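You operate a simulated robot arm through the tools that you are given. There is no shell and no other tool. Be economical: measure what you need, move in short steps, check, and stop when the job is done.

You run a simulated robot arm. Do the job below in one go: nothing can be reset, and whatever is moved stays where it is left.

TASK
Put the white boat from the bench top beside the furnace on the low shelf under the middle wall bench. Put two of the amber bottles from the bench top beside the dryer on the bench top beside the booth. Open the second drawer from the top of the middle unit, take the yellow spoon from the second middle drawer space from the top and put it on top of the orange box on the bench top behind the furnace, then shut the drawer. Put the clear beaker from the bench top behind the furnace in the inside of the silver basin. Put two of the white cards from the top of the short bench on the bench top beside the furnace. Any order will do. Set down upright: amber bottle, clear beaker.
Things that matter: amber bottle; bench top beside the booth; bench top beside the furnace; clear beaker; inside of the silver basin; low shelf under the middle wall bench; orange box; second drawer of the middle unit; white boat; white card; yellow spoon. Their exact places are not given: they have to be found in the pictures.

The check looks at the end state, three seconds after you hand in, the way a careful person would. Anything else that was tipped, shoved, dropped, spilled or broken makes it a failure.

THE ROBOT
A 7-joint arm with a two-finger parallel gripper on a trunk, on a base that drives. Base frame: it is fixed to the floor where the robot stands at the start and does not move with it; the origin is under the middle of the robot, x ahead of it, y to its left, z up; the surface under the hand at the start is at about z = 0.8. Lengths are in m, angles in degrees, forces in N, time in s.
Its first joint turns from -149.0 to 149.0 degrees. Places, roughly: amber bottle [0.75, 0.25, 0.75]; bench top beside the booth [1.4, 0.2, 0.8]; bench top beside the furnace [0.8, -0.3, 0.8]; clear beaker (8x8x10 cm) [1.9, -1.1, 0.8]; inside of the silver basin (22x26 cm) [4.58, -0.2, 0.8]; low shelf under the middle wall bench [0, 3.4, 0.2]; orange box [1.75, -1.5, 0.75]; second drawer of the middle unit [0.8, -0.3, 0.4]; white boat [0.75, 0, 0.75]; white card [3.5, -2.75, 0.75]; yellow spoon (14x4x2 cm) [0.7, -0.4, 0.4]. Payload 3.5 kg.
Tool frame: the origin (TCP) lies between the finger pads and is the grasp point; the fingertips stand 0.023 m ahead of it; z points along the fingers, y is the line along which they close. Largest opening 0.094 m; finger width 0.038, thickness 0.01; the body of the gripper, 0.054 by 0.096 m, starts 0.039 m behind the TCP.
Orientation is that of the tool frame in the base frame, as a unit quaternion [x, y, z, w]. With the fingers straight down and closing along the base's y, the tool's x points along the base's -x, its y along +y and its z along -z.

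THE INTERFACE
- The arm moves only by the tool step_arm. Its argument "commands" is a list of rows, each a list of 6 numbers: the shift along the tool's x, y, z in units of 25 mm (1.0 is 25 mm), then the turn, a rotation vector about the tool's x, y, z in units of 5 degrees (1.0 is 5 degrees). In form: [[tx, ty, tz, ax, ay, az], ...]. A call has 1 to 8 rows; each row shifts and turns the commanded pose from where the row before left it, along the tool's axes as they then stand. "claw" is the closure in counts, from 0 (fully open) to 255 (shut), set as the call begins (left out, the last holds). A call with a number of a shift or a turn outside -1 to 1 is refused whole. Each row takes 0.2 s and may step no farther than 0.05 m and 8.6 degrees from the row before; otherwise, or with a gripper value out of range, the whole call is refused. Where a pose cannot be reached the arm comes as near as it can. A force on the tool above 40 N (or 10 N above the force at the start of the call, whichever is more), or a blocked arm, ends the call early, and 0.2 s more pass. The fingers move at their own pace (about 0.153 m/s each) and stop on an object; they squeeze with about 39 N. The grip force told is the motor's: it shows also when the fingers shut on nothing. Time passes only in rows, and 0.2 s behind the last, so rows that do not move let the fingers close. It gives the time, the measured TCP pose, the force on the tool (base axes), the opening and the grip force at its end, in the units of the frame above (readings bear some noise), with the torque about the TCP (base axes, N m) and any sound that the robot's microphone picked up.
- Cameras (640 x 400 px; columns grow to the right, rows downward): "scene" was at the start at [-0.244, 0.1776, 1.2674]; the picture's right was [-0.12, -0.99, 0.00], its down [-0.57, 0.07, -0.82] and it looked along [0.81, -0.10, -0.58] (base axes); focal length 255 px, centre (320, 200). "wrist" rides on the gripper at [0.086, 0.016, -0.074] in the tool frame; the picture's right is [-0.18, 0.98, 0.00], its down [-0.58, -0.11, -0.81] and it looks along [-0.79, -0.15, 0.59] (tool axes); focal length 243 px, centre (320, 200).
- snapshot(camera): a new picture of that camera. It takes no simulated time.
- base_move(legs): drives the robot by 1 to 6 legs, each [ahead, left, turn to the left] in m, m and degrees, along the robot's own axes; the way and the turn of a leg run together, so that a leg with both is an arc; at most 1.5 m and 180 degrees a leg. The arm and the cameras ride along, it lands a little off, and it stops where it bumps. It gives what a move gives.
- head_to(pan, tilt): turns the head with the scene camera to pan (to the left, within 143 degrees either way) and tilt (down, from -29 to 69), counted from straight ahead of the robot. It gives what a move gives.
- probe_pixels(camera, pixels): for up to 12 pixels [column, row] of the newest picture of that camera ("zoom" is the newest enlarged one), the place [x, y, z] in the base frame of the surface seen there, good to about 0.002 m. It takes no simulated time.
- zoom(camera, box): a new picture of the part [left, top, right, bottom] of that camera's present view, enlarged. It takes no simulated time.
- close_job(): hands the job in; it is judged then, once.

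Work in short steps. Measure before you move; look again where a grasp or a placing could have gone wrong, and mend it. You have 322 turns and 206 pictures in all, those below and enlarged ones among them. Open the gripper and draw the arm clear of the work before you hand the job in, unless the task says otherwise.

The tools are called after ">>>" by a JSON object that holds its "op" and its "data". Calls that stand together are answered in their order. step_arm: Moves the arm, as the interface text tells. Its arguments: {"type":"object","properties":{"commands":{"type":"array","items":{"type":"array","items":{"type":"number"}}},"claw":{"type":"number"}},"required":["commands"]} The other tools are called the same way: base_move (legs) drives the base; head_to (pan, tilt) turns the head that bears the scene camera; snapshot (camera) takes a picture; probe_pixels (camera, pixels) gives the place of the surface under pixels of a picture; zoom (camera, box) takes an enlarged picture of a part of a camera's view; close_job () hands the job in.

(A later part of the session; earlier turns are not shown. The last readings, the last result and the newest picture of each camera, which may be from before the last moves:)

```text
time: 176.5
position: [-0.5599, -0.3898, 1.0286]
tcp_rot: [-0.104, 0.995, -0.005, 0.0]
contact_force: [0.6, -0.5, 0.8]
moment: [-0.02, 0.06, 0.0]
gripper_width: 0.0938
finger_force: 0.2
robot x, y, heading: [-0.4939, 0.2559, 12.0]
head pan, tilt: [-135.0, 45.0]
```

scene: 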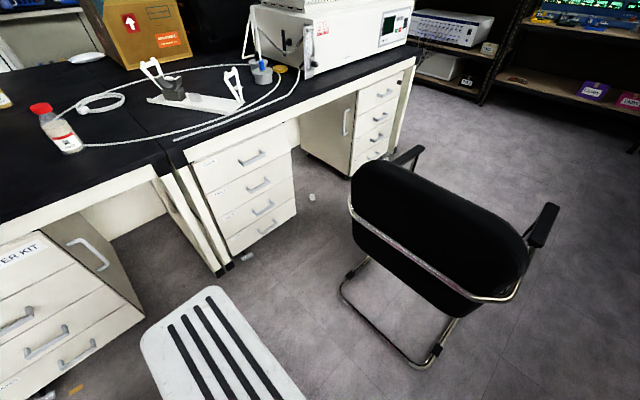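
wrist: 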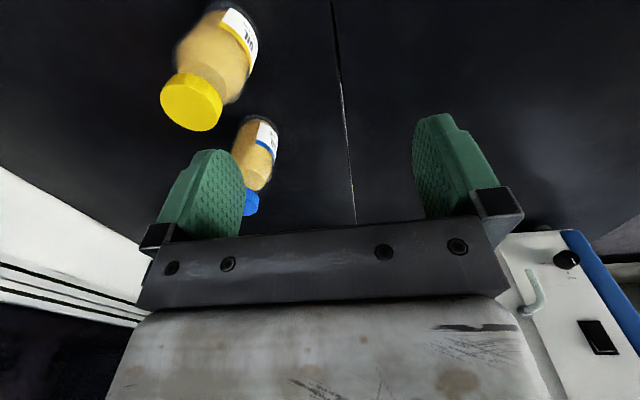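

I swing the arm round to the front in an arc, tool turning with it.

>>> {"op": "step_arm", "data": {"commands": [[-1, 0, 0, 0, 0, -0.44], [-1, 0, 0, 0, 0, -0.44], [-1, 0, 0, 0, 0, -0.44], [-1, 0, 0, 0, 0, -0.44], [-1, 0, 0, 0, 0, -0.44], [-1, 0, 0, 0, 0, -0.44], [-1, 0, 0, 0, 0, -0.44], [-1, 0, 0, 0, 0, -0.44]]}}

>>> {"op": "step_arm", "data": {"commands": [[-1, 0, 0, 0, 0, -0.44], [-1, 0, 0, 0, 0, -0.44], [-1, 0, 0, 0, 0, -0.44], [-1, 0, 0, 0, 0, -0.44], [-1, 0, 0, 0, 0, -0.44], [-1, 0, 0, 0, 0, -0.44], [-1, 0, 0, 0, 0, -0.44], [-1, 0, 0, 0, 0, -0.44]]}}

>>> {"op": "step_arm", "data": {"commands": [[-1, 0, 0, 0, 0, -0.44], [-1, 0, 0, 0, 0, -0.44], [-1, 0, 0, 0, 0, -0.44], [-1, 0, 0, 0, 0, -0.44], [-1, 0, 0, 0, 0, -0.44], [-1, 0, 0, 0, 0, -0.44], [-1, 0, 0, 0, 0, -0.44], [-1, 0, 0, 0, 0, -0.44]]}}

>>> {"op": "step_arm", "data": {"commands": [[-1, 0, 0, 0, 0, -0.44], [-1, 0, 0, 0, 0, -0.44], [-1, 0, 0, 0, 0, -0.44], [-1, 0, 0, 0, 0, -0.44], [-1, 0, 0, 0, 0, -0.44], [-1, 0, 0, 0, 0, -0.44], [-1, 0, 0, 0, 0, -0.44], [-1, 0, 0, 0, 0, -0.44]]}}

>>> {"op": "step_arm", "data": {"commands": [[-1, 0, 0, 0, 0, -0.44], [-1, 0, 0, 0, 0, -0.44], [-1, 0, 0, 0, 0, -0.44], [-1, 0, 0, 0, 0, -0.44], [-1, 0, 0, 0, 0, -0.44], [-1, 0, 0, 0, 0, -0.44]]}}

>>> {"op": "base_move", "data": {"legs": [[0, -0.53, -0.5]]}}

>>> {"op": "head_to", "data": {"pan": -25, "tilt": 50}}

>>> {"op": "snapshot", "data": {"camera": "scene"}}

```text
time: 178.3
position: [-0.3719, -0.3218, 1.0302]
tcp_rot: [-0.255, 0.967, -0.007, 0.0]
contact_force: [0.3, 0.2, -0.1]
moment: [-0.02, -0.04, -0.03]
gripper_width: 0.0939
finger_force: 0.0
robot x, y, heading: [-0.4974, 0.2559, 11.9]
head pan, tilt: [-135.0, 45.0]
```

```text
time: 180.1
position: [-0.2133, -0.2024, 1.0234]
tcp_rot: [-0.4, 0.917, -0.01, -0.001]
contact_force: [-0.1, 0.3, -0.8]
moment: [0.0, 0.02, 0.04]
gripper_width: 0.0938
finger_force: 0.0
out of reach, approached as far as the arm can: row 8
robot x, y, heading: [-0.4966, 0.2531, 12.1]
head pan, tilt: [-135.0, 45.0]
```

```text
time: 181.9
position: [-0.0939, -0.044, 1.0124]
tcp_rot: [-0.535, 0.845, -0.009, 0.0]
contact_force: [-0.1, -0.7, -0.2]
moment: [0.03, -0.01, 0.0]
gripper_width: 0.0939
finger_force: 0.1
out of reach, approached as far as the arm can: row 3, 6
robot x, y, heading: [-0.4983, 0.2574, 12.0]
head pan, tilt: [-135.0, 45.0]
```

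```text
time: 183.7
position: [-0.0324, 0.1444, 1.0054]
tcp_rot: [-0.658, 0.753, -0.007, 0.0]
contact_force: [-0.3, 0.0, 0.3]
moment: [-0.01, 0.01, -0.04]
gripper_width: 0.0939
finger_force: 0.1
out of reach, approached as far as the arm can: row 1, 5
robot x, y, heading: [-0.4996, 0.2589, 11.7]
head pan, tilt: [-135.0, 45.0]
```

```text
time: 185.1
position: [-0.0255, 0.295, 1.0042]
tcp_rot: [0.74, -0.672, 0.008, 0.001]
contact_force: [-0.2, -0.4, -1.1]
moment: [-0.02, 0.0, 0.01]
gripper_width: 0.094
finger_force: 0.0
robot x, y, heading: [-0.4959, 0.2519, 11.8]
head pan, tilt: [-135.0, 45.0]
```

```text
time: 188.2
position: [0.0835, -0.2297, 1.0052]
tcp_rot: [0.738, -0.675, 0.008, 0.001]
contact_force: [0.0, 0.4, -0.2]
moment: [0.02, 0.03, 0.04]
gripper_width: 0.0942
finger_force: 0.0
robot x, y, heading: [-0.3894, -0.269, 11.5]
head pan, tilt: [-135.0, 45.0]
```

```text
time: 190.1
position: [0.0828, -0.2292, 1.0049]
tcp_rot: [0.738, -0.675, 0.008, 0.0]
contact_force: [0.2, -0.4, 0.2]
moment: [-0.04, 0.04, 0.0]
gripper_width: 0.094
finger_force: 0.1
robot x, y, heading: [-0.3885, -0.266, 11.4]
head pan, tilt: [-25.0, 50.0]
```

```text
154 pictures are left
```

scene: 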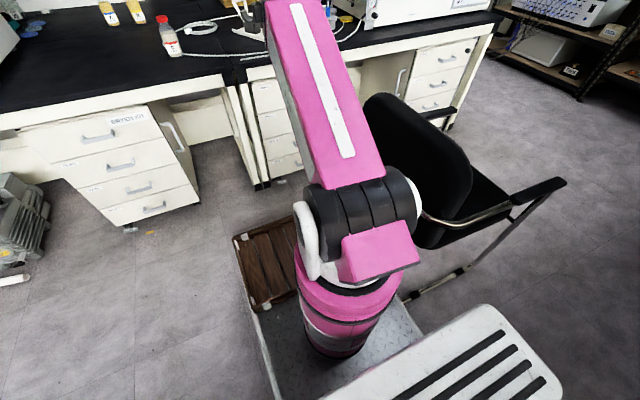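

I straighten the tool, then bring it in front of the drawers, lower, keeping clear of the bench edge.

>>> {"op": "step_arm", "data": {"commands": [[0, 0, 0, 0, 0, -0.64], [0, 0, 0, 0, 0, -0.64], [0.7, -0.97, 1, 0, 0, 0], [0.7, -0.97, 1, 0, 0, 0], [0.7, -0.97, 1, 0, 0, 0], [0.7, -0.97, 1, 0, 0, 0], [0.7, -0.97, 1, 0, 0, 0], [0.7, -0.97, 1, 0, 0, 0]]}}

>>> {"op": "step_arm", "data": {"commands": [[0.7, -0.9, 1, 0, 0, 0], [0.7, -0.9, 1, 0, 0, 0], [0.7, -0.9, 1, 0, 0, 0], [0.7, -0.9, 1, 0, 0, 0], [0.7, -0.9, 1, 0, 0, 0], [0.7, -0.9, 1, 0, 0, 0]]}}

>>> {"op": "step_arm", "data": {"commands": [[0, 0, 0.3, 1, 0, 0], [0, 0, 0.3, 1, 0, 0], [0, 0, 0.3, 1, 0, 0], [0, 0, 0.3, 1, 0, 0], [0, 0, 0.3, 1, 0, 0], [0, 0, 0.3, 1, 0, 0], [0, 0, 0, 1, 0, 0], [0, 0, 0, 1, 0, 0]]}}

```text
time: 191.9
position: [0.2476, -0.3052, 0.8564]
tcp_rot: [0.775, -0.632, 0.007, 0.001]
contact_force: [-0.2, -0.7, 0.8]
moment: [-0.02, 0.01, -0.02]
gripper_width: 0.094
finger_force: 0.0
robot x, y, heading: [-0.3899, -0.2659, 11.6]
head pan, tilt: [-25.0, 50.0]
```

```text
time: 193.3
position: [0.403, -0.3825, 0.7103]
tcp_rot: [0.775, -0.632, 0.007, 0.0]
contact_force: [0.6, -1.2, -1.1]
moment: [-0.02, -0.01, -0.02]
gripper_width: 0.0939
finger_force: 0.0
robot x, y, heading: [-0.3897, -0.2663, 11.4]
head pan, tilt: [-25.0, 50.0]
```

```text
time: 195.1
position: [0.4131, -0.3812, 0.6657]
tcp_rot: [0.727, -0.592, 0.224, -0.265]
contact_force: [-0.8, 0.2, -0.9]
moment: [-0.01, 0.0, 0.03]
gripper_width: 0.0939
finger_force: 0.0
robot x, y, heading: [-0.3911, -0.2692, 11.7]
head pan, tilt: [-25.0, 50.0]
```

Continuing the pitch up to horizontal.

>>> {"op": "step_arm", "data": {"commands": [[0, 0.5, 0, 1, 0, 0], [0, 0.5, 0, 1, 0, 0], [0, 0.5, 0, 1, 0, 0], [0, 0.5, 0, 1, 0, 0], [0, 0.5, 0, 1, 0, 0], [0, 0.5, 0, 1, 0, 0], [0, 0.5, 0, 1, 0, 0], [0, 0.5, 0, 1, 0, 0]]}}

>>> {"op": "step_arm", "data": {"commands": [[0, 0.5, 0, 1, 0, 0], [0, 0.5, 0, 1, 0, 0]]}}

>>> {"op": "snapshot", "data": {"camera": "wrist"}}

>>> {"op": "snapshot", "data": {"camera": "scene"}}

```text
time: 196.9
position: [0.3756, -0.3896, 0.625]
tcp_rot: [0.647, -0.527, 0.352, -0.424]
contact_force: [-0.4, -0.2, 0.2]
moment: [-0.03, -0.04, -0.03]
gripper_width: 0.0941
finger_force: 0.0
out of reach, approached as far as the arm can: row 6, 7, 8
robot x, y, heading: [-0.3872, -0.2669, 11.4]
head pan, tilt: [-25.0, 50.0]
```

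```text
time: 197.5
position: [0.376, -0.387, 0.6249]
tcp_rot: [0.647, -0.526, 0.352, -0.424]
contact_force: [0.1, -0.3, 0.3]
moment: [0.01, 0.0, 0.02]
gripper_width: 0.0941
finger_force: 0.0
out of reach, approached as far as the arm can: row 1, 2
robot x, y, heading: [-0.3897, -0.27, 11.4]
head pan, tilt: [-25.0, 50.0]
```

```text
153 pictures are left
```

wrist: 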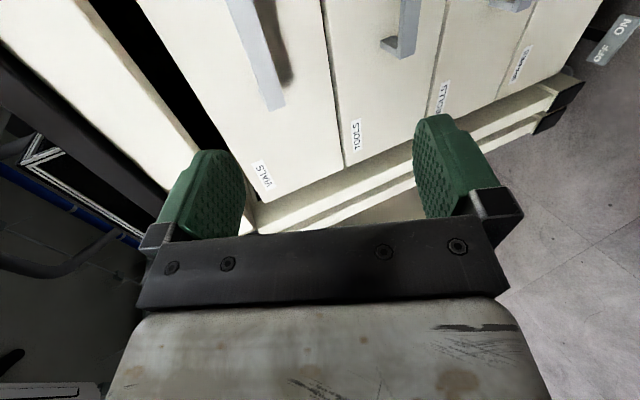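

```text
152 pictures are left
```

scene: 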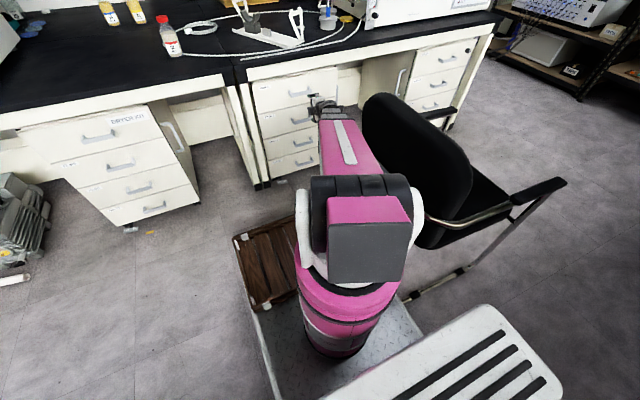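

The wrist stops at about 67 degrees of pitch, which is good enough. I probe the TOOLS handle in the wrist and scene pictures.

>>> {"op": "zoom", "data": {"camera": "wrist", "box": [330, 0, 490, 100]}}

>>> {"op": "probe_pixels", "data": {"camera": "zoom", "pixels": [[310, 30], [310, 100], [310, 150], [280, 190], [220, 165], [330, 200], [320, 5], [200, 100], [380, 180]]}}

```text
4.00 times, centred on (410, 50) of wrist
```

zoom: 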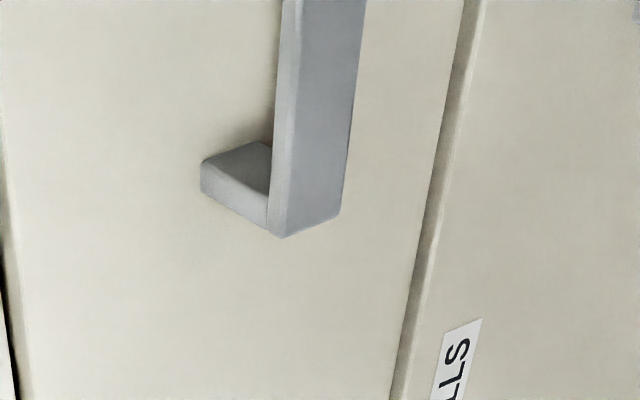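

```text
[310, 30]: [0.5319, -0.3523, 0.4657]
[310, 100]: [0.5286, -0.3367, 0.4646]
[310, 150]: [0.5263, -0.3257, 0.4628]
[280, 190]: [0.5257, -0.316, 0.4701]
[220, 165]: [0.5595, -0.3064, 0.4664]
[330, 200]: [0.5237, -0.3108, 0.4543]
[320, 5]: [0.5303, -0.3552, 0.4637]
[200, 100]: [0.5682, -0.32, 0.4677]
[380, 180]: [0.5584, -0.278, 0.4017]
```

Bar: u=0.45, z≈0.463, 3 cm gap behind. I half-close the fingers, line up and approach along the tool axis.

>>> {"op": "step_arm", "data": {"commands": [[0, 0.85, 0, 0, 0, 0], [0, 0.85, 0, 0, 0, 0], [0, 0.85, 0, 0, 0, 0], [0, 0.85, 0, 0, 0, 0], [0, 0, 1, 0, 0, 0], [0, 0, 1, 0, 0, 0], [0, 0, 1, 0, 0, 0]], "claw": 106}}

>>> {"op": "snapshot", "data": {"camera": "wrist"}}

```text
time: 199.1
position: [0.4392, -0.3676, 0.5825]
tcp_rot: [0.647, -0.531, 0.349, -0.421]
contact_force: [-1.0, -1.1, 0.0]
moment: [0.0, -0.01, -0.03]
gripper_width: 0.0549
finger_force: 0.0
out of reach, approached as far as the arm can: row 1, 2, 3, 4, 5, 6
robot x, y, heading: [-0.3885, -0.2661, 11.2]
head pan, tilt: [-25.0, 50.0]
```

```text
150 pictures are left
```

wrist: 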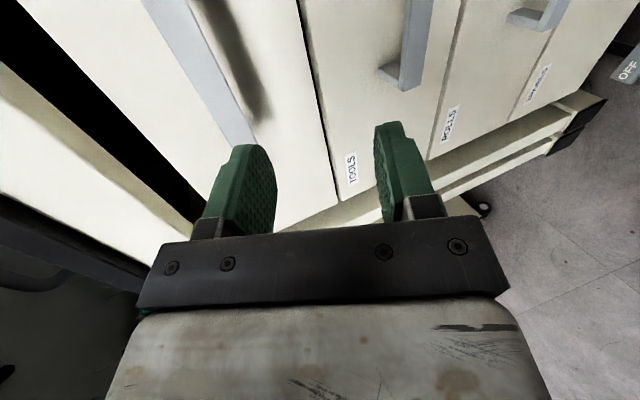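

The wrist limit binds here; I back the base 0.15 m so that the forearm lies flatter, and look again.

>>> {"op": "base_move", "data": {"legs": [[-0.15, 0, 0]]}}

>>> {"op": "step_arm", "data": {"commands": [[0, 0.5, 0.5, 0, 0, 0], [0, 0.5, 0.5, 0, 0, 0], [0, 0.5, 0.5, 0, 0, 0], [0, 0.5, 0.5, 0, 0, 0]]}}

```text
time: 200.4
position: [0.291, -0.3963, 0.5836]
tcp_rot: [0.648, -0.531, 0.349, -0.419]
contact_force: [0.7, -0.1, -0.2]
moment: [0.01, 0.0, 0.01]
gripper_width: 0.0548
finger_force: 0.0
robot x, y, heading: [-0.5348, -0.2974, 11.3]
head pan, tilt: [-25.0, 50.0]
```

```text
time: 201.4
position: [0.3286, -0.3861, 0.5444]
tcp_rot: [0.649, -0.535, 0.346, -0.415]
contact_force: [-0.8, -0.4, -0.2]
moment: [-0.02, -0.01, -0.02]
gripper_width: 0.0546
finger_force: 0.1
out of reach, approached as far as the arm can: row 2, 3, 4
robot x, y, heading: [-0.5367, -0.2989, 11.4]
head pan, tilt: [-25.0, 50.0]
```

I extend forward, to see if descending gets easier with the forearm flatter.

>>> {"op": "step_arm", "data": {"commands": [[0, -0.4, 0.92, 0, 0, 0], [0, -0.4, 0.92, 0, 0, 0], [0, -0.4, 0.92, 0, 0, 0], [0, -0.4, 0.92, 0, 0, 0], [0, -0.4, 0.92, 0, 0, 0]]}}

>>> {"op": "step_arm", "data": {"commands": [[0, 0.92, 0.4, 0, 0, 0], [0, 0.92, 0.4, 0, 0, 0]]}}

```text
time: 202.7
position: [0.4507, -0.3635, 0.5442]
tcp_rot: [0.647, -0.531, 0.35, -0.42]
contact_force: [0.0, 0.0, -0.4]
moment: [0.01, 0.0, -0.01]
gripper_width: 0.0551
finger_force: 0.0
robot x, y, heading: [-0.5392, -0.2993, 11.4]
head pan, tilt: [-25.0, 50.0]
```

```text
time: 203.2
position: [0.4519, -0.3616, 0.4972]
tcp_rot: [0.648, -0.534, 0.347, -0.418]
contact_force: [0.3, 0.7, 0.0]
moment: [-0.01, -0.01, 0.0]
gripper_width: 0.055
finger_force: 0.0
robot x, y, heading: [-0.5368, -0.2961, 11.5]
head pan, tilt: [-25.0, 50.0]
```

Now a straight 8 cm along the tool axis leads to the bar. I check the view first.

>>> {"op": "step_arm", "data": {"commands": [[0, 0, 0.8, 0, 0, 0]]}}

>>> {"op": "snapshot", "data": {"camera": "wrist"}}

>>> {"op": "zoom", "data": {"camera": "scene", "box": [230, 70, 390, 190]}}

```text
time: 203.7
position: [0.4702, -0.3596, 0.4879]
tcp_rot: [0.648, -0.534, 0.346, -0.418]
contact_force: [0.7, 0.3, 0.3]
moment: [-0.01, 0.02, 0.0]
gripper_width: 0.0548
finger_force: 0.0
robot x, y, heading: [-0.5337, -0.297, 11.4]
head pan, tilt: [-25.0, 50.0]
```

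```text
149 pictures are left
```

wrist: 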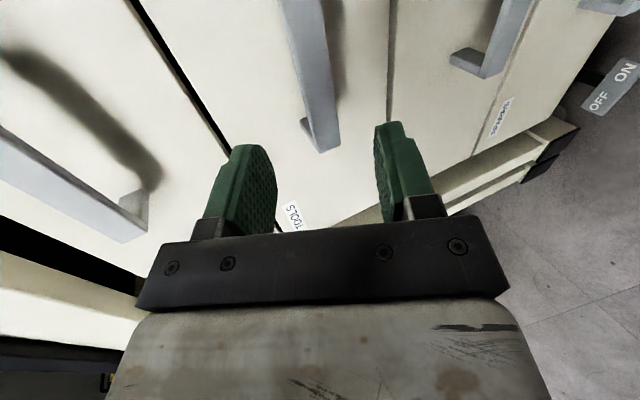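

```text
3.33 times, centred on (310, 130) of scene
```

zoom: 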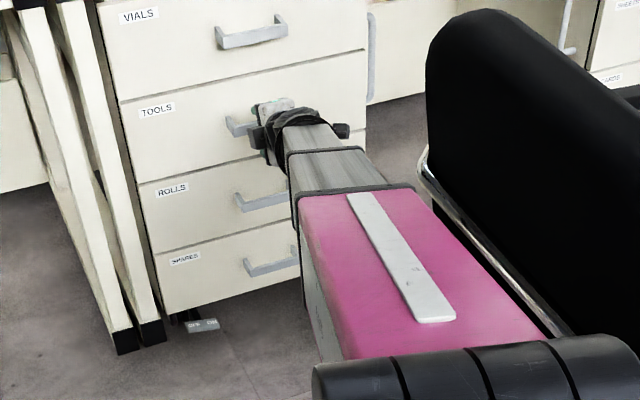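

Aligned. I advance 6 cm and watch the force.

>>> {"op": "step_arm", "data": {"commands": [[0, 0, 0.8, 0, 0, 0], [0, 0, 0.8, 0, 0, 0], [0, 0, 0.8, 0, 0, 0]]}}

>>> {"op": "snapshot", "data": {"camera": "wrist"}}

```text
time: 204.4
position: [0.5229, -0.3486, 0.4639]
tcp_rot: [0.649, -0.533, 0.348, -0.417]
contact_force: [0.2, 0.4, 0.3]
moment: [0.01, 0.01, 0.01]
gripper_width: 0.055
finger_force: 0.0
robot x, y, heading: [-0.5349, -0.2964, 11.4]
head pan, tilt: [-25.0, 50.0]
```

```text
147 pictures are left
```

wrist: 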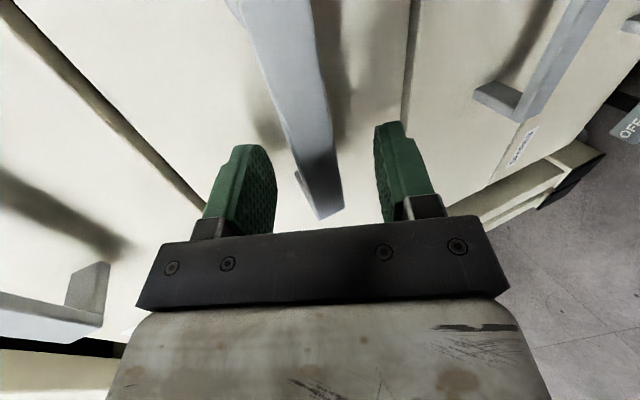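

The bar lies between the pads. I close on it.

>>> {"op": "step_arm", "data": {"commands": [[0, 0, 0, 0, 0, 0], [0, 0, 0, 0, 0, 0], [0, 0, 0, 0, 0, 0]], "claw": 255}}

```text
time: 205.2
position: [0.5232, -0.3492, 0.4642]
tcp_rot: [0.649, -0.534, 0.347, -0.417]
contact_force: [2.1, 1.2, 11.9]
moment: [0.56, 0.0, -0.45]
gripper_width: 0.0212
finger_force: 45.0
robot x, y, heading: [-0.5372, -0.2961, 11.5]
head pan, tilt: [-25.0, 50.0]
```

Gripped (0.021). I pull by driving the base back 0.1 m, and look.

>>> {"op": "base_move", "data": {"legs": [[-0.1, 0, 0]]}}

>>> {"op": "snapshot", "data": {"camera": "scene"}}

```text
time: 206.4
position: [0.4253, -0.3686, 0.4642]
tcp_rot: [0.649, -0.534, 0.346, -0.418]
contact_force: [-1.0, 5.5, 18.5]
moment: [1.11, 0.15, -1.1]
gripper_width: 0.021
finger_force: 45.0
robot x, y, heading: [-0.6375, -0.3202, 11.7]
head pan, tilt: [-25.0, 50.0]
```

```text
146 pictures are left
```

scene: 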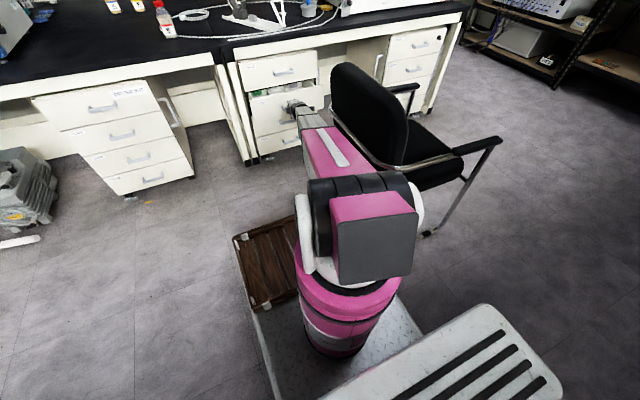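

The drawer follows. I pull 0.16 m more.

>>> {"op": "base_move", "data": {"legs": [[-0.16, 0, 0]]}}

>>> {"op": "snapshot", "data": {"camera": "scene"}}

```text
time: 207.8
position: [0.2663, -0.3993, 0.4642]
tcp_rot: [0.649, -0.534, 0.345, -0.418]
contact_force: [-5.4, 23.3, 9.0]
moment: [-0.06, -0.11, -0.55]
gripper_width: 0.0212
finger_force: 44.6
robot x, y, heading: [-0.7941, -0.3492, 11.4]
head pan, tilt: [-25.0, 50.0]
```

```text
145 pictures are left
```

scene: 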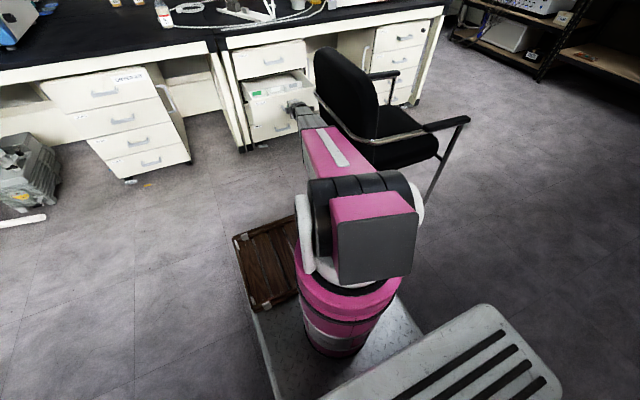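

The forearm passes near the chair's back. I look closely before going on.

>>> {"op": "zoom", "data": {"camera": "scene", "box": [220, 30, 420, 190]}}

>>> {"op": "probe_pixels", "data": {"camera": "scene", "pixels": [[318, 60], [318, 95], [325, 120], [430, 200], [340, 145], [420, 160], [300, 115], [320, 135]]}}

```text
2.50 times, centred on (320, 110) of scene
```

zoom: 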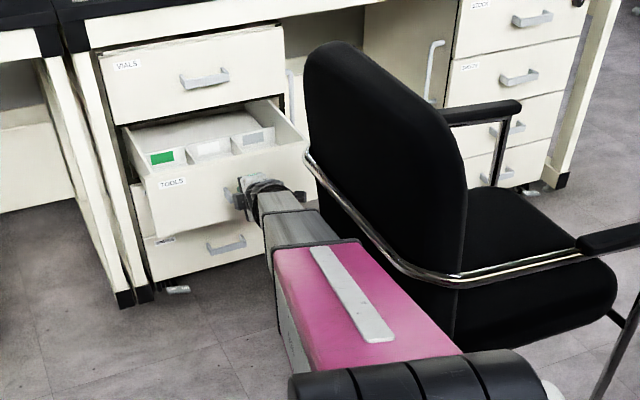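

```text
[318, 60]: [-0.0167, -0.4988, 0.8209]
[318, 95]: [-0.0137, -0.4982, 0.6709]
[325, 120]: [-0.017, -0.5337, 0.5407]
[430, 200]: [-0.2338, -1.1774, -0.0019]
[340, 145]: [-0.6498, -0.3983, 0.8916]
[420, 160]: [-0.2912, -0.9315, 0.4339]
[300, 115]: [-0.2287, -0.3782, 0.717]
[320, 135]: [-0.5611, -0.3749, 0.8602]
```

Clear of the chair. I release the handle and draw back.

>>> {"op": "step_arm", "data": {"commands": [[0, 0, 0, 0, 0, 0], [0, 0, 0, 0, 0, 0]], "claw": 106}}

>>> {"op": "step_arm", "data": {"commands": [[0, 0, -0.8, 0, 0, 0], [0, 0, -1, 0, 0, 0], [0, 0, -1, 0, 0, 0]]}}

>>> {"op": "snapshot", "data": {"camera": "wrist"}}

```text
time: 208.4
position: [0.2664, -0.401, 0.4643]
tcp_rot: [0.648, -0.534, 0.346, -0.418]
contact_force: [0.6, 0.4, -0.3]
moment: [0.02, -0.02, 0.02]
gripper_width: 0.0552
finger_force: 0.1
robot x, y, heading: [-0.7921, -0.347, 11.2]
head pan, tilt: [-25.0, 50.0]
```

```text
time: 209.2
position: [0.2038, -0.4135, 0.4927]
tcp_rot: [0.649, -0.534, 0.345, -0.418]
contact_force: [0.4, -0.3, -0.3]
moment: [0.01, -0.02, -0.03]
gripper_width: 0.0549
finger_force: 0.0
robot x, y, heading: [-0.7931, -0.3511, 11.5]
head pan, tilt: [-25.0, 50.0]
```

```text
143 pictures are left
```

wrist: 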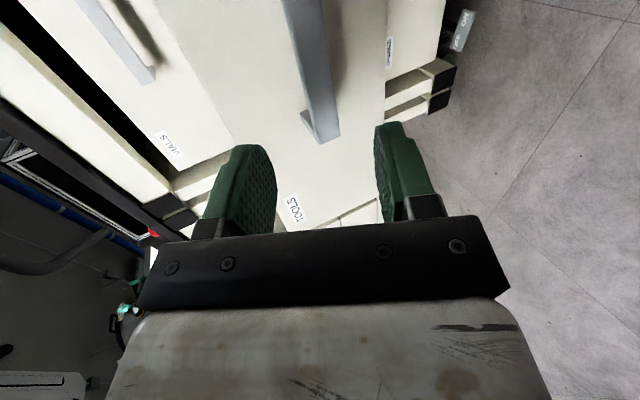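

I rise clear of the drawer and pitch the tool back to vertical.

>>> {"op": "step_arm", "data": {"commands": [[0, 0, -0.8, 0, 0, 0], [0, -0.92, -0.39, 0, 0, 0], [0, -0.92, -0.39, 0, 0, 0], [0, -0.92, -0.39, 0, 0, 0], [0, -0.92, -0.39, 0, 0, 0], [0, -0.92, -0.39, 0, 0, 0], [0, -0.92, -0.39, 0, 0, 0], [0, -0.92, -0.39, 0, 0, 0]], "claw": 0}}

>>> {"op": "step_arm", "data": {"commands": [[0, 0, 0, -1, 0, 0], [0, 0, 0, -1, 0, 0], [0, 0, 0, -1, 0, 0], [0, 0, 0, -1, 0, 0], [0, 0, 0, -1, 0, 0], [0, 0, 0, -1, 0, 0], [0, 0, 0, -1, 0, 0], [0, 0, 0, -1, 0, 0]]}}

>>> {"op": "step_arm", "data": {"commands": [[0, 0, -0.5, -1, 0, 0], [0, 0, -0.5, -1, 0, 0], [0, 0, -0.5, -1, 0, 0], [0, 0, -0.5, -1, 0, 0], [0, 0, -0.5, -1, 0, 0]]}}

>>> {"op": "snapshot", "data": {"camera": "scene"}}

>>> {"op": "snapshot", "data": {"camera": "wrist"}}

```text
time: 211.0
position: [0.1899, -0.4152, 0.6763]
tcp_rot: [0.649, -0.534, 0.346, -0.418]
contact_force: [-0.6, 1.0, -0.1]
moment: [0.01, -0.01, 0.0]
gripper_width: 0.0939
finger_force: 0.1
robot x, y, heading: [-0.7944, -0.3497, 11.4]
head pan, tilt: [-25.0, 50.0]
```

```text
time: 212.8
position: [0.19, -0.4143, 0.6762]
tcp_rot: [0.752, -0.62, 0.142, -0.17]
contact_force: [0.2, -0.3, 0.1]
moment: [0.0, 0.02, 0.03]
gripper_width: 0.0941
finger_force: 0.1
robot x, y, heading: [-0.7941, -0.3525, 11.5]
head pan, tilt: [-25.0, 50.0]
```

```text
time: 214.0
position: [0.1725, -0.4181, 0.7355]
tcp_rot: [0.771, -0.636, 0.004, -0.003]
contact_force: [-0.2, 0.5, -0.5]
moment: [0.03, -0.01, 0.01]
gripper_width: 0.094
finger_force: 0.0
robot x, y, heading: [-0.7961, -0.3472, 11.6]
head pan, tilt: [-25.0, 50.0]
```

```text
142 pictures are left
```

scene: 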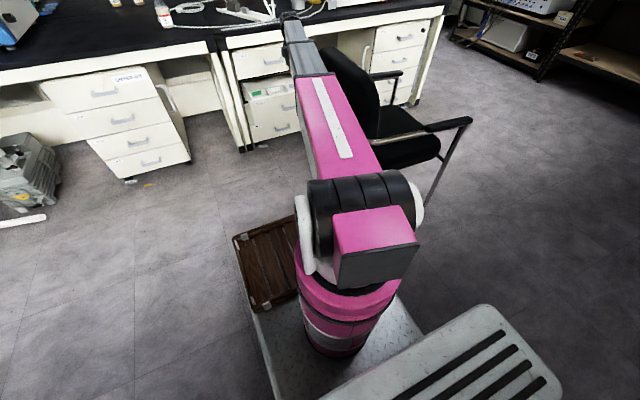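

```text
141 pictures are left
```

wrist: 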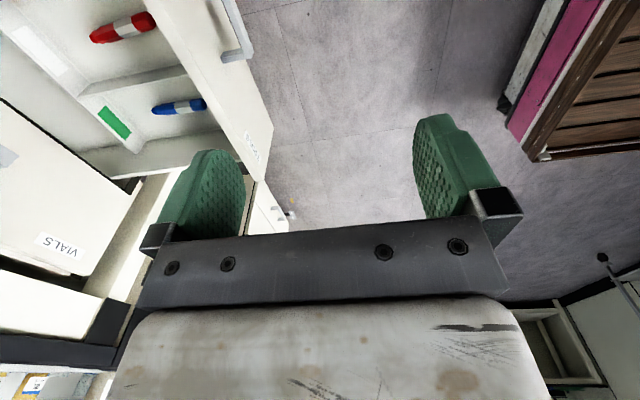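

The wrist camera sees pens in the open drawer; the spoon must lie further right. I drive forward 0.17 m and move the tool up and right to look.

>>> {"op": "step_arm", "data": {"commands": [[0, 0, -1, 0, 0, 0], [0, 0, -1, 0, 0, 0], [0, 0, -1, 0, 0, 0], [0, 0, -1, 0, 0, 0]]}}

>>> {"op": "base_move", "data": {"legs": [[0.17, 0, 0]]}}

>>> {"op": "step_arm", "data": {"commands": [[1, 0, 0, 0, 0, 0], [1, 0, 0, 0, 0, 0], [1, 0, 0, 0, 0, 0], [1, 0, 0, 0, 0, 0], [1, 0, 0, 0, 0, 0]]}}

>>> {"op": "snapshot", "data": {"camera": "wrist"}}

>>> {"op": "snapshot", "data": {"camera": "scene"}}

```text
time: 215.0
position: [0.1719, -0.4174, 0.8364]
tcp_rot: [0.772, -0.636, 0.005, -0.004]
contact_force: [-0.1, -0.9, 0.2]
moment: [0.03, 0.03, 0.02]
gripper_width: 0.0941
finger_force: 0.1
robot x, y, heading: [-0.7919, -0.3481, 11.4]
head pan, tilt: [-25.0, 50.0]
```

```text
time: 216.5
position: [0.3418, -0.3841, 0.836]
tcp_rot: [0.771, -0.636, 0.004, -0.004]
contact_force: [0.4, 0.4, 0.1]
moment: [-0.01, 0.02, 0.01]
gripper_width: 0.094
finger_force: 0.1
robot x, y, heading: [-0.6259, -0.3135, 11.4]
head pan, tilt: [-25.0, 50.0]
```

```text
time: 217.7
position: [0.365, -0.5058, 0.837]
tcp_rot: [0.772, -0.636, 0.004, -0.004]
contact_force: [-0.7, -0.7, 0.9]
moment: [-0.02, 0.0, 0.0]
gripper_width: 0.0944
finger_force: 0.0
robot x, y, heading: [-0.6268, -0.3149, 11.3]
head pan, tilt: [-25.0, 50.0]
```

```text
140 pictures are left
```

wrist: 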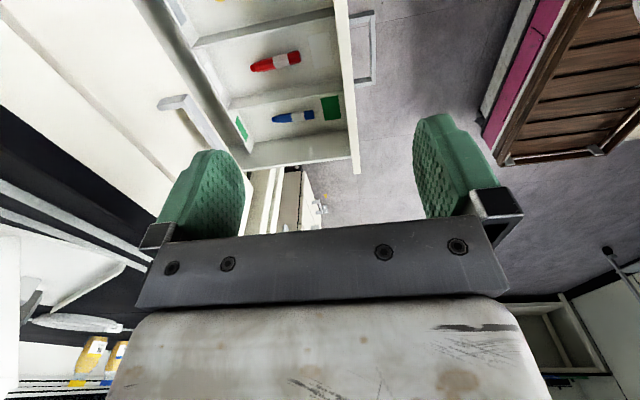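

```text
139 pictures are left
```

scene: 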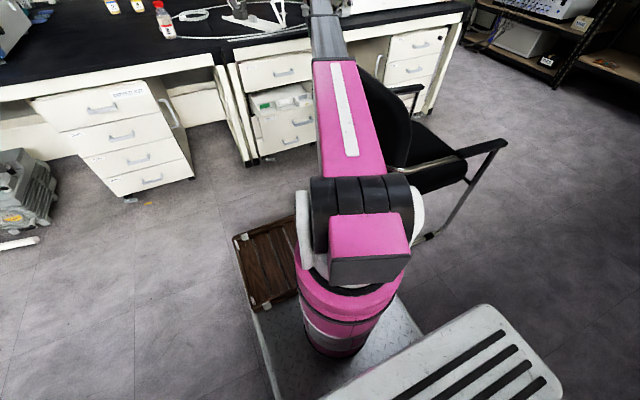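

A yellow thing shows at the top edge. I shift the base left/forward for a better arm line past the chair, then move the tool right.

>>> {"op": "base_move", "data": {"legs": [[0.1, 0.18, 0]]}}

>>> {"op": "step_arm", "data": {"commands": [[1, 0, 0, 0, 0, 0], [1, 0, 0, 0, 0, 0], [1, 0, 0, 0, 0, 0], [1, 0, 0, 0, 0, 0], [1, 0.3, 0, 0, 0, 0], [1, 0.3, 0, 0, 0, 0], [1, 0.3, 0, 0, 0, 0], [1, 0.3, 0, 0, 0, 0]]}}

>>> {"op": "step_arm", "data": {"commands": [[1, 0.3, 0, 0, 0, 0], [1, 0.3, 0, 0, 0, 0], [1, 0, 0, 0, 0, 0], [1, 0, 0, 0, 0, 0]]}}

>>> {"op": "snapshot", "data": {"camera": "wrist"}}

```text
time: 219.3
position: [0.4271, -0.3104, 0.8355]
tcp_rot: [0.771, -0.637, 0.005, -0.005]
contact_force: [0.5, -0.4, 0.0]
moment: [0.0, 0.03, 0.02]
gripper_width: 0.0942
finger_force: 0.2
robot x, y, heading: [-0.5635, -0.1176, 11.4]
head pan, tilt: [-25.0, 50.0]
```

```text
time: 221.1
position: [0.4364, -0.5137, 0.8376]
tcp_rot: [0.772, -0.636, 0.004, -0.003]
contact_force: [1.0, 0.8, -0.7]
moment: [0.02, -0.03, 0.03]
gripper_width: 0.0939
finger_force: 0.1
robot x, y, heading: [-0.5639, -0.1177, 11.1]
head pan, tilt: [-25.0, 50.0]
```

```text
time: 222.1
position: [0.439, -0.6143, 0.8356]
tcp_rot: [0.771, -0.637, 0.004, -0.004]
contact_force: [0.1, 0.3, 0.0]
moment: [-0.01, 0.05, 0.0]
gripper_width: 0.0941
finger_force: 0.1
robot x, y, heading: [-0.565, -0.1189, 11.3]
head pan, tilt: [-25.0, 50.0]
```

```text
138 pictures are left
```

wrist: 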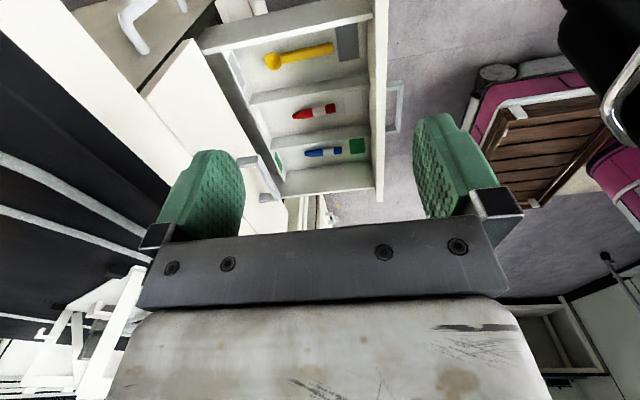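

The yellow spoon lies in the rightmost compartment. I enlarge and probe it.

>>> {"op": "zoom", "data": {"camera": "wrist", "box": [200, 10, 400, 110]}}

>>> {"op": "probe_pixels", "data": {"camera": "zoom", "pixels": [[225, 165], [245, 160], [300, 145], [360, 130], [415, 115], [480, 100], [330, 180], [120, 120], [150, 270], [560, 130], [430, 30], [540, 20]]}}

```text
3.20 times, centred on (300, 60) of wrist
```

zoom: 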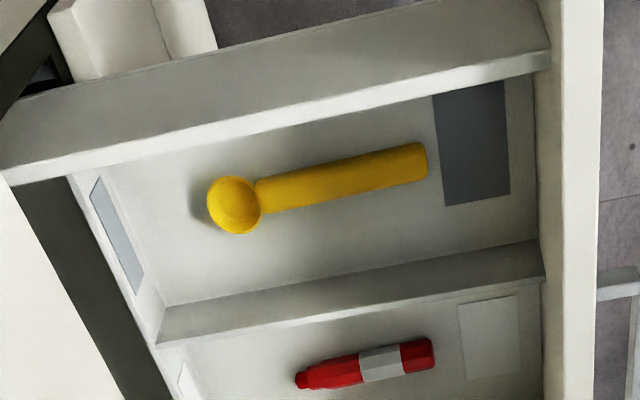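

```text
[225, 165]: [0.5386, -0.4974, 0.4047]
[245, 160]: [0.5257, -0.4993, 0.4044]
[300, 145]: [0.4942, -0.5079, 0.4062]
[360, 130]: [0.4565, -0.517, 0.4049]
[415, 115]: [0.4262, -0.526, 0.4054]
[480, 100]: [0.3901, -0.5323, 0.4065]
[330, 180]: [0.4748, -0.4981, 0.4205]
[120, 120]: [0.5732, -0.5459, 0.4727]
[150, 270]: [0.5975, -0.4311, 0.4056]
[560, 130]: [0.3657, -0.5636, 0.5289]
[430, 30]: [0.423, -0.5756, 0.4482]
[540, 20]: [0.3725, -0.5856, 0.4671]
```

I probe the spoon itself.

>>> {"op": "probe_pixels", "data": {"camera": "zoom", "pixels": [[233, 205], [275, 193], [345, 177], [410, 161], [345, 165], [345, 190], [345, 200], [205, 205], [260, 110], [260, 300], [560, 250], [345, 110]]}}

```text
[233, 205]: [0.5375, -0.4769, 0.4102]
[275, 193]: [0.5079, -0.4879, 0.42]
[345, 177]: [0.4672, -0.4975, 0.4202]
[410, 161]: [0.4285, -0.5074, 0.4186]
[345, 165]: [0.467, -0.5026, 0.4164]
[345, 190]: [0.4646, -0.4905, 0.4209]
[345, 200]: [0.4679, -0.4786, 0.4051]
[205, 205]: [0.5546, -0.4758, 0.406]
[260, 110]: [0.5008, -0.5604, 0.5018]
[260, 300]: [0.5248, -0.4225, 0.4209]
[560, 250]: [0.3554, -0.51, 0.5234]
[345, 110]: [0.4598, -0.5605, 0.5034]
```

Spoon handle lies along u from (0.508,-0.488) to (0.429,-0.507), top z 0.42. I turn the tool a quarter so it closes across the handle, and pre-close.

>>> {"op": "step_arm", "data": {"commands": [[0, 0, 0, 0, 0, 1], [0, 0, 0, 0, 0, 1], [0, 0, 0, 0, 0, 1], [0, 0, 0, 0, 0, 1], [0, 0, 0, 0, 0, 1], [0, 0, 0, 0, 0, 1], [0, 0, 0, 0, 0, 1], [0, 0, 0, 0, 0, 1]], "claw": 115}}

>>> {"op": "step_arm", "data": {"commands": [[0, 0, 0, 0, 0, 1], [0, 0, 0, 0, 0, 1], [0, 0, 0, 0, 0, 1], [0, 0, 0, 0, 0, 1], [0, 0, 0, 0, 0, 1], [0, 0, 0, 0, 0, 1], [0, 0, 0, 0, 0, 1], [0, 0, 0, 0, 0, 1]]}}

>>> {"op": "step_arm", "data": {"commands": [[0, 0, 0, 0, 0, 1], [0, 0, 0, 0, 0, 0.4], [-0.6, 0.85, 0, 0, 0, 0], [-0.6, 0.85, 0, 0, 0, 0], [-0.6, 0.85, 0, 0, 0, 0], [-0.6, 0.85, 0, 0, 0, 0], [-0.6, 0.85, 0, 0, 0, 0]]}}

>>> {"op": "snapshot", "data": {"camera": "wrist"}}

```text
time: 223.9
position: [0.4402, -0.6157, 0.8368]
tcp_rot: [-0.506, 0.863, -0.003, 0.005]
contact_force: [-0.6, -0.8, -0.4]
moment: [0.01, 0.01, -0.01]
gripper_width: 0.0517
finger_force: 0.0
robot x, y, heading: [-0.5634, -0.1186, 11.2]
head pan, tilt: [-25.0, 50.0]
```

```text
time: 225.7
position: [0.4399, -0.6138, 0.8361]
tcp_rot: [-0.181, 0.984, -0.001, 0.007]
contact_force: [0.7, -0.6, 0.8]
moment: [0.01, 0.01, -0.02]
gripper_width: 0.0516
finger_force: 0.1
robot x, y, heading: [-0.5601, -0.1174, 11.3]
head pan, tilt: [-25.0, 50.0]
```

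```text
time: 227.3
position: [0.4875, -0.4935, 0.8381]
tcp_rot: [-0.12, 0.993, 0.0, 0.005]
contact_force: [-0.2, -0.4, 0.9]
moment: [0.03, 0.02, 0.02]
gripper_width: 0.0516
finger_force: 0.1
robot x, y, heading: [-0.5658, -0.1169, 11.1]
head pan, tilt: [-25.0, 50.0]
```

```text
136 pictures are left
```

wrist: 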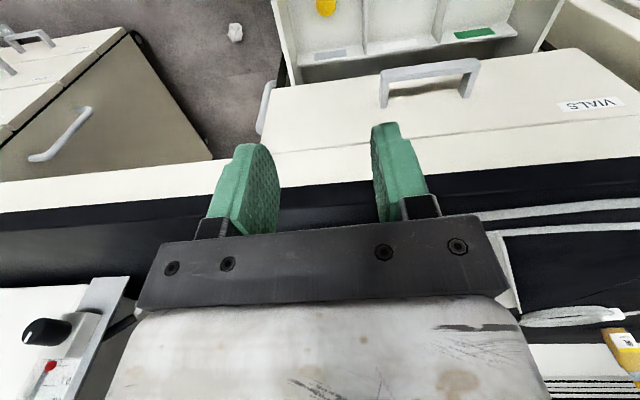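

Over the spot. I descend 0.2 m and look.

>>> {"op": "step_arm", "data": {"commands": [[0, 0, 1, 0, 0, 0], [0, 0, 1, 0, 0, 0], [0, 0, 1, 0, 0, 0], [0, 0, 1, 0, 0, 0], [0, 0, 1, 0, 0, 0], [0, 0, 1, 0, 0, 0], [0, 0, 1, 0, 0, 0], [0, 0, 1, 0, 0, 0]]}}

>>> {"op": "snapshot", "data": {"camera": "wrist"}}

>>> {"op": "snapshot", "data": {"camera": "scene"}}

```text
time: 229.1
position: [0.4899, -0.4937, 0.637]
tcp_rot: [-0.121, 0.993, -0.002, 0.006]
contact_force: [-1.1, -0.3, 0.3]
moment: [0.01, 0.01, 0.01]
gripper_width: 0.0515
finger_force: 0.1
robot x, y, heading: [-0.5634, -0.1186, 11.1]
head pan, tilt: [-25.0, 50.0]
```

```text
135 pictures are left
```

wrist: 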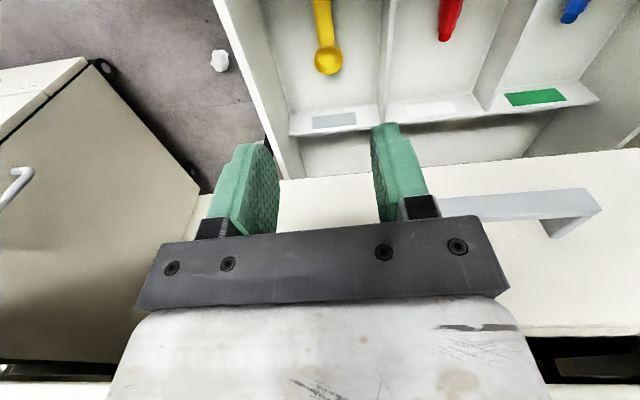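

```text
134 pictures are left
```

scene: 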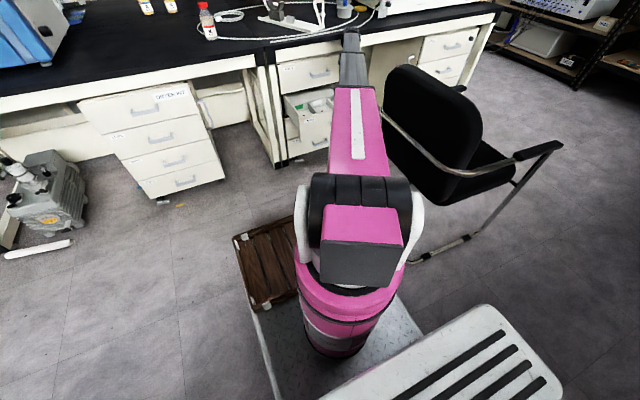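

I re-probe the spoon in this view and continue down half way.

>>> {"op": "probe_pixels", "data": {"camera": "wrist", "pixels": [[328, 62], [323, 30], [321, 8], [323, 45], [292, 120], [378, 90], [240, 60]]}}

>>> {"op": "step_arm", "data": {"commands": [[0, 0, 1, 0, 0, 0], [0, 0, 1, 0, 0, 0], [0, 0, 1, 0, 0, 0], [0, 0, 1, 0, 0, 0]]}}

>>> {"op": "snapshot", "data": {"camera": "wrist"}}

```text
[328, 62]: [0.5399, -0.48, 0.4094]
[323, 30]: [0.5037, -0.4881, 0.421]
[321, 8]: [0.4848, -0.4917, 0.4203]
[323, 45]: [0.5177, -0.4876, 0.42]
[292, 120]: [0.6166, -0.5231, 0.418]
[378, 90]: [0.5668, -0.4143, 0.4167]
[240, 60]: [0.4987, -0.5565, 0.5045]
```

```text
time: 230.1
position: [0.4927, -0.4938, 0.5353]
tcp_rot: [-0.121, 0.993, 0.0, 0.005]
contact_force: [-0.2, -0.2, -0.1]
moment: [0.01, -0.02, -0.03]
gripper_width: 0.0515
finger_force: 0.1
robot x, y, heading: [-0.5649, -0.1148, 11.3]
head pan, tilt: [-25.0, 50.0]
```

```text
133 pictures are left
```

wrist: 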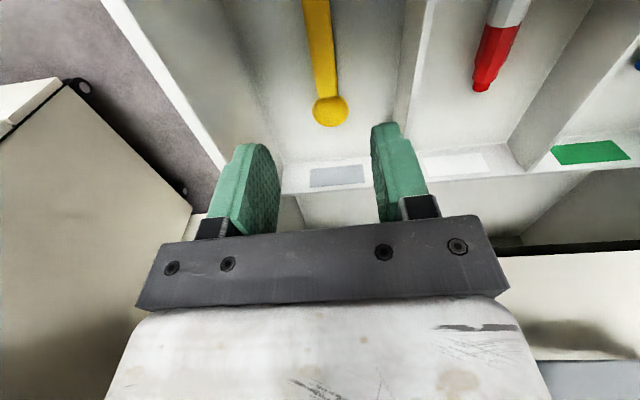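

Aligned to a few mm. I descend to z 0.431 and close.

>>> {"op": "step_arm", "data": {"commands": [[0.1, 0.1, 1, 0, 0, 0], [0, 0, 1, 0, 0, 0], [0, 0, 1, 0, 0, 0], [0, 0, 1, 0, 0, 0], [0, 0, 0.15, 0, 0, 0]]}}

>>> {"op": "step_arm", "data": {"commands": [[0, 0, 0, 0, 0, 0], [0, 0, 0, 0, 0, 0], [0, 0, 0, 0, 0, 0]], "claw": 255}}

>>> {"op": "snapshot", "data": {"camera": "wrist"}}

```text
time: 231.3
position: [0.4895, -0.4907, 0.4326]
tcp_rot: [-0.121, 0.993, 0.0, 0.007]
contact_force: [0.6, 0.5, 1.5]
moment: [-0.01, 0.02, -0.01]
gripper_width: 0.0515
finger_force: 0.2
robot x, y, heading: [-0.565, -0.1182, 11.7]
head pan, tilt: [-25.0, 50.0]
```

```text
time: 232.1
position: [0.4892, -0.4918, 0.434]
tcp_rot: [-0.121, 0.993, 0.0, 0.006]
contact_force: [0.7, 0.0, 0.1]
moment: [0.02, 0.01, 0.01]
gripper_width: 0.016
finger_force: 39.3
robot x, y, heading: [-0.5651, -0.1197, 11.4]
head pan, tilt: [-25.0, 50.0]
```

```text
132 pictures are left
```

wrist: 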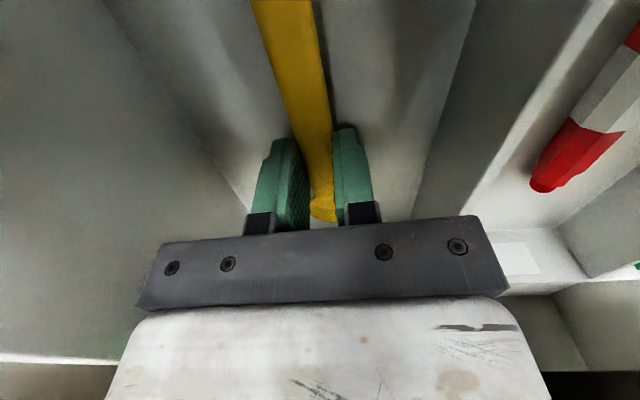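

Spoon gripped (0.016). I lift it straight out of the drawer to above bench height.

>>> {"op": "step_arm", "data": {"commands": [[0, 0, -1, 0, 0, 0], [0, 0, -1, 0, 0, 0], [0, 0, -1, 0, 0, 0], [0, 0, -1, 0, 0, 0], [0, 0, -1, 0, 0, 0], [0, 0, -1, 0, 0, 0], [0, 0, -1, 0, 0, 0], [0, 0, -1, 0, 0, 0]]}}

>>> {"op": "step_arm", "data": {"commands": [[0, 0, -1, 0, 0, 0], [0, 0, -1, 0, 0, 0], [0, 0, -1, 0, 0, 0], [0, 0, -1, 0, 0, 0], [0, 0, -1, 0, 0, 0], [0, 0, -1, 0, 0, 0], [0, 0, -1, 0, 0, 0], [0, 0, -1, 0, 0, 0]]}}

>>> {"op": "snapshot", "data": {"camera": "wrist"}}

```text
time: 233.9
position: [0.4867, -0.4922, 0.633]
tcp_rot: [-0.121, 0.993, 0.0, 0.006]
contact_force: [0.4, -0.2, -0.3]
moment: [0.02, 0.0, -0.02]
gripper_width: 0.0165
finger_force: 38.9
robot x, y, heading: [-0.5648, -0.1173, 11.4]
head pan, tilt: [-25.0, 50.0]
```

```text
time: 235.7
position: [0.4856, -0.4922, 0.8326]
tcp_rot: [-0.121, 0.993, 0.0, 0.005]
contact_force: [0.4, -0.5, -0.1]
moment: [0.01, -0.03, -0.01]
gripper_width: 0.0161
finger_force: 38.8
robot x, y, heading: [-0.5622, -0.115, 11.2]
head pan, tilt: [-25.0, 50.0]
```

```text
131 pictures are left
```

wrist: 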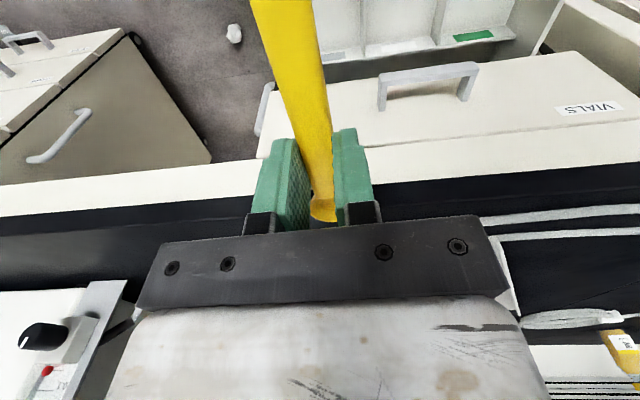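

I draw the arm in to the front of the robot and raise it for travel.

>>> {"op": "step_arm", "data": {"commands": [[0.55, 1, -0.3, 0, 0, 0], [0.55, 1, -0.3, 0, 0, 0], [0.55, 1, -0.3, 0, 0, 0], [0.55, 1, -0.3, 0, 0, 0], [0.55, 1, -0.3, 0, 0, 0], [0.55, 1, -0.3, 0, 0, 0], [0.55, 1, -0.3, 0, 0, 0], [0.55, 1, -0.3, 0, 0, 0]]}}

>>> {"op": "step_arm", "data": {"commands": [[0.55, 1, -0.3, 0, 0, 0], [0.55, 1, -0.3, 0, 0, 0], [0.55, 1, -0.3, 0, 0, 0], [0.55, 1, -0.3, 0, 0, 0], [0.55, 1, -0.3, 0, 0, 0], [0.55, 1, -0.3, 0, 0, 0], [0.55, 1, -0.3, 0, 0, 0], [0.55, 1, -0.3, 0, 0, 0]]}}

>>> {"op": "base_move", "data": {"legs": [[-0.35, 0.15, 0]]}}

>>> {"op": "head_to", "data": {"pan": -60, "tilt": 35}}

>>> {"op": "snapshot", "data": {"camera": "scene"}}

```text
time: 237.5
position: [0.328, -0.3243, 0.8913]
tcp_rot: [-0.121, 0.993, 0.0, 0.008]
contact_force: [0.2, 0.2, -0.4]
moment: [-0.01, -0.01, 0.0]
gripper_width: 0.0161
finger_force: 38.7
robot x, y, heading: [-0.5635, -0.1174, 11.3]
head pan, tilt: [-25.0, 50.0]
```

```text
time: 239.3
position: [0.1724, -0.1555, 0.9509]
tcp_rot: [-0.121, 0.993, 0.0, 0.006]
contact_force: [0.1, 1.4, 0.0]
moment: [0.0, -0.02, -0.01]
gripper_width: 0.0161
finger_force: 39.0
robot x, y, heading: [-0.5639, -0.1165, 11.5]
head pan, tilt: [-25.0, 50.0]
```

```text
time: 241.7
position: [-0.1996, -0.076, 0.9511]
tcp_rot: [-0.121, 0.993, 0.0, 0.007]
contact_force: [0.2, 0.2, 0.0]
moment: [-0.01, -0.01, 0.02]
gripper_width: 0.016
finger_force: 38.6
robot x, y, heading: [-0.9324, -0.0367, 11.4]
head pan, tilt: [-25.0, 50.0]
```

```text
time: 242.7
position: [-0.1998, -0.076, 0.9506]
tcp_rot: [-0.121, 0.993, 0.0, 0.006]
contact_force: [0.9, 0.5, -0.1]
moment: [0.02, -0.03, 0.06]
gripper_width: 0.0159
finger_force: 39.2
robot x, y, heading: [-0.9376, -0.0348, 11.3]
head pan, tilt: [-60.0, 35.0]
```

```text
130 pictures are left
```

scene: 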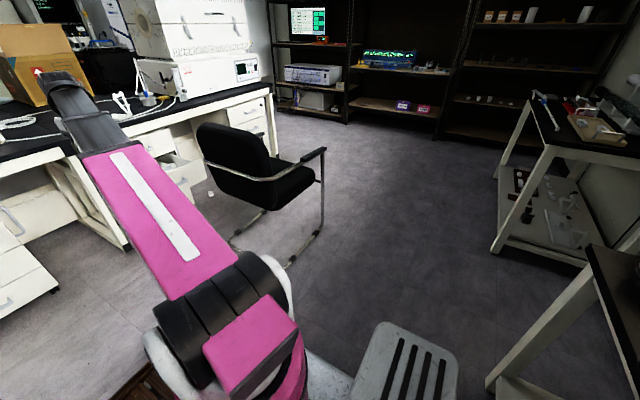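

The corridor is wide. I turn right 90 degrees and drive along it past the chair.

>>> {"op": "base_move", "data": {"legs": [[0, 0, -90], [1.3, 0, 0]]}}

>>> {"op": "head_to", "data": {"pan": 50, "tilt": 20}}

>>> {"op": "snapshot", "data": {"camera": "scene"}}

```text
time: 253.1
position: [-0.7354, -2.0583, 0.9506]
tcp_rot: [0.621, 0.783, -0.005, 0.004]
contact_force: [0.1, -0.1, -0.2]
moment: [0.01, 0.0, 0.0]
gripper_width: 0.0161
finger_force: 38.5
robot x, y, heading: [-0.6856, -1.3221, -79.4]
head pan, tilt: [-60.0, 35.0]
```

```text
time: 255.0
position: [-0.7347, -2.0582, 0.9494]
tcp_rot: [0.622, 0.783, -0.004, 0.005]
contact_force: [-0.3, -0.4, 0.0]
moment: [0.01, -0.02, 0.03]
gripper_width: 0.0162
finger_force: 39.8
robot x, y, heading: [-0.6849, -1.3257, -79.5]
head pan, tilt: [50.0, 20.0]
```

```text
129 pictures are left
```

scene: 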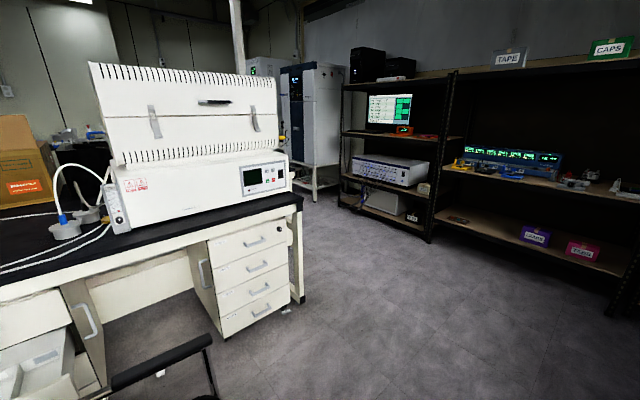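

I drive on 0.95 m, then turn left into the aisle beyond the island's end.

>>> {"op": "base_move", "data": {"legs": [[0.95, 0, 0], [0, 0, 91]]}}

>>> {"op": "head_to", "data": {"pan": 15, "tilt": 25}}

>>> {"op": "snapshot", "data": {"camera": "scene"}}

```text
time: 263.8
position: [0.2215, -2.2813, 0.9513]
tcp_rot: [-0.128, 0.992, 0.0, 0.005]
contact_force: [-0.5, 0.2, 0.4]
moment: [0.0, 0.01, 0.01]
gripper_width: 0.0161
finger_force: 38.9
robot x, y, heading: [-0.5147, -2.2511, 11.9]
head pan, tilt: [50.0, 20.0]
```

```text
time: 264.9
position: [0.2227, -2.2813, 0.9516]
tcp_rot: [-0.129, 0.992, 0.0, 0.006]
contact_force: [-0.5, 0.5, -0.2]
moment: [0.01, 0.02, -0.01]
gripper_width: 0.0161
finger_force: 38.9
robot x, y, heading: [-0.5119, -2.2523, 12.1]
head pan, tilt: [15.0, 25.0]
```

```text
128 pictures are left
```

scene: 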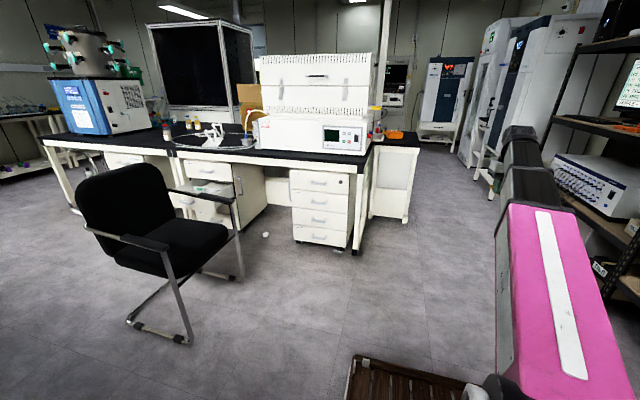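

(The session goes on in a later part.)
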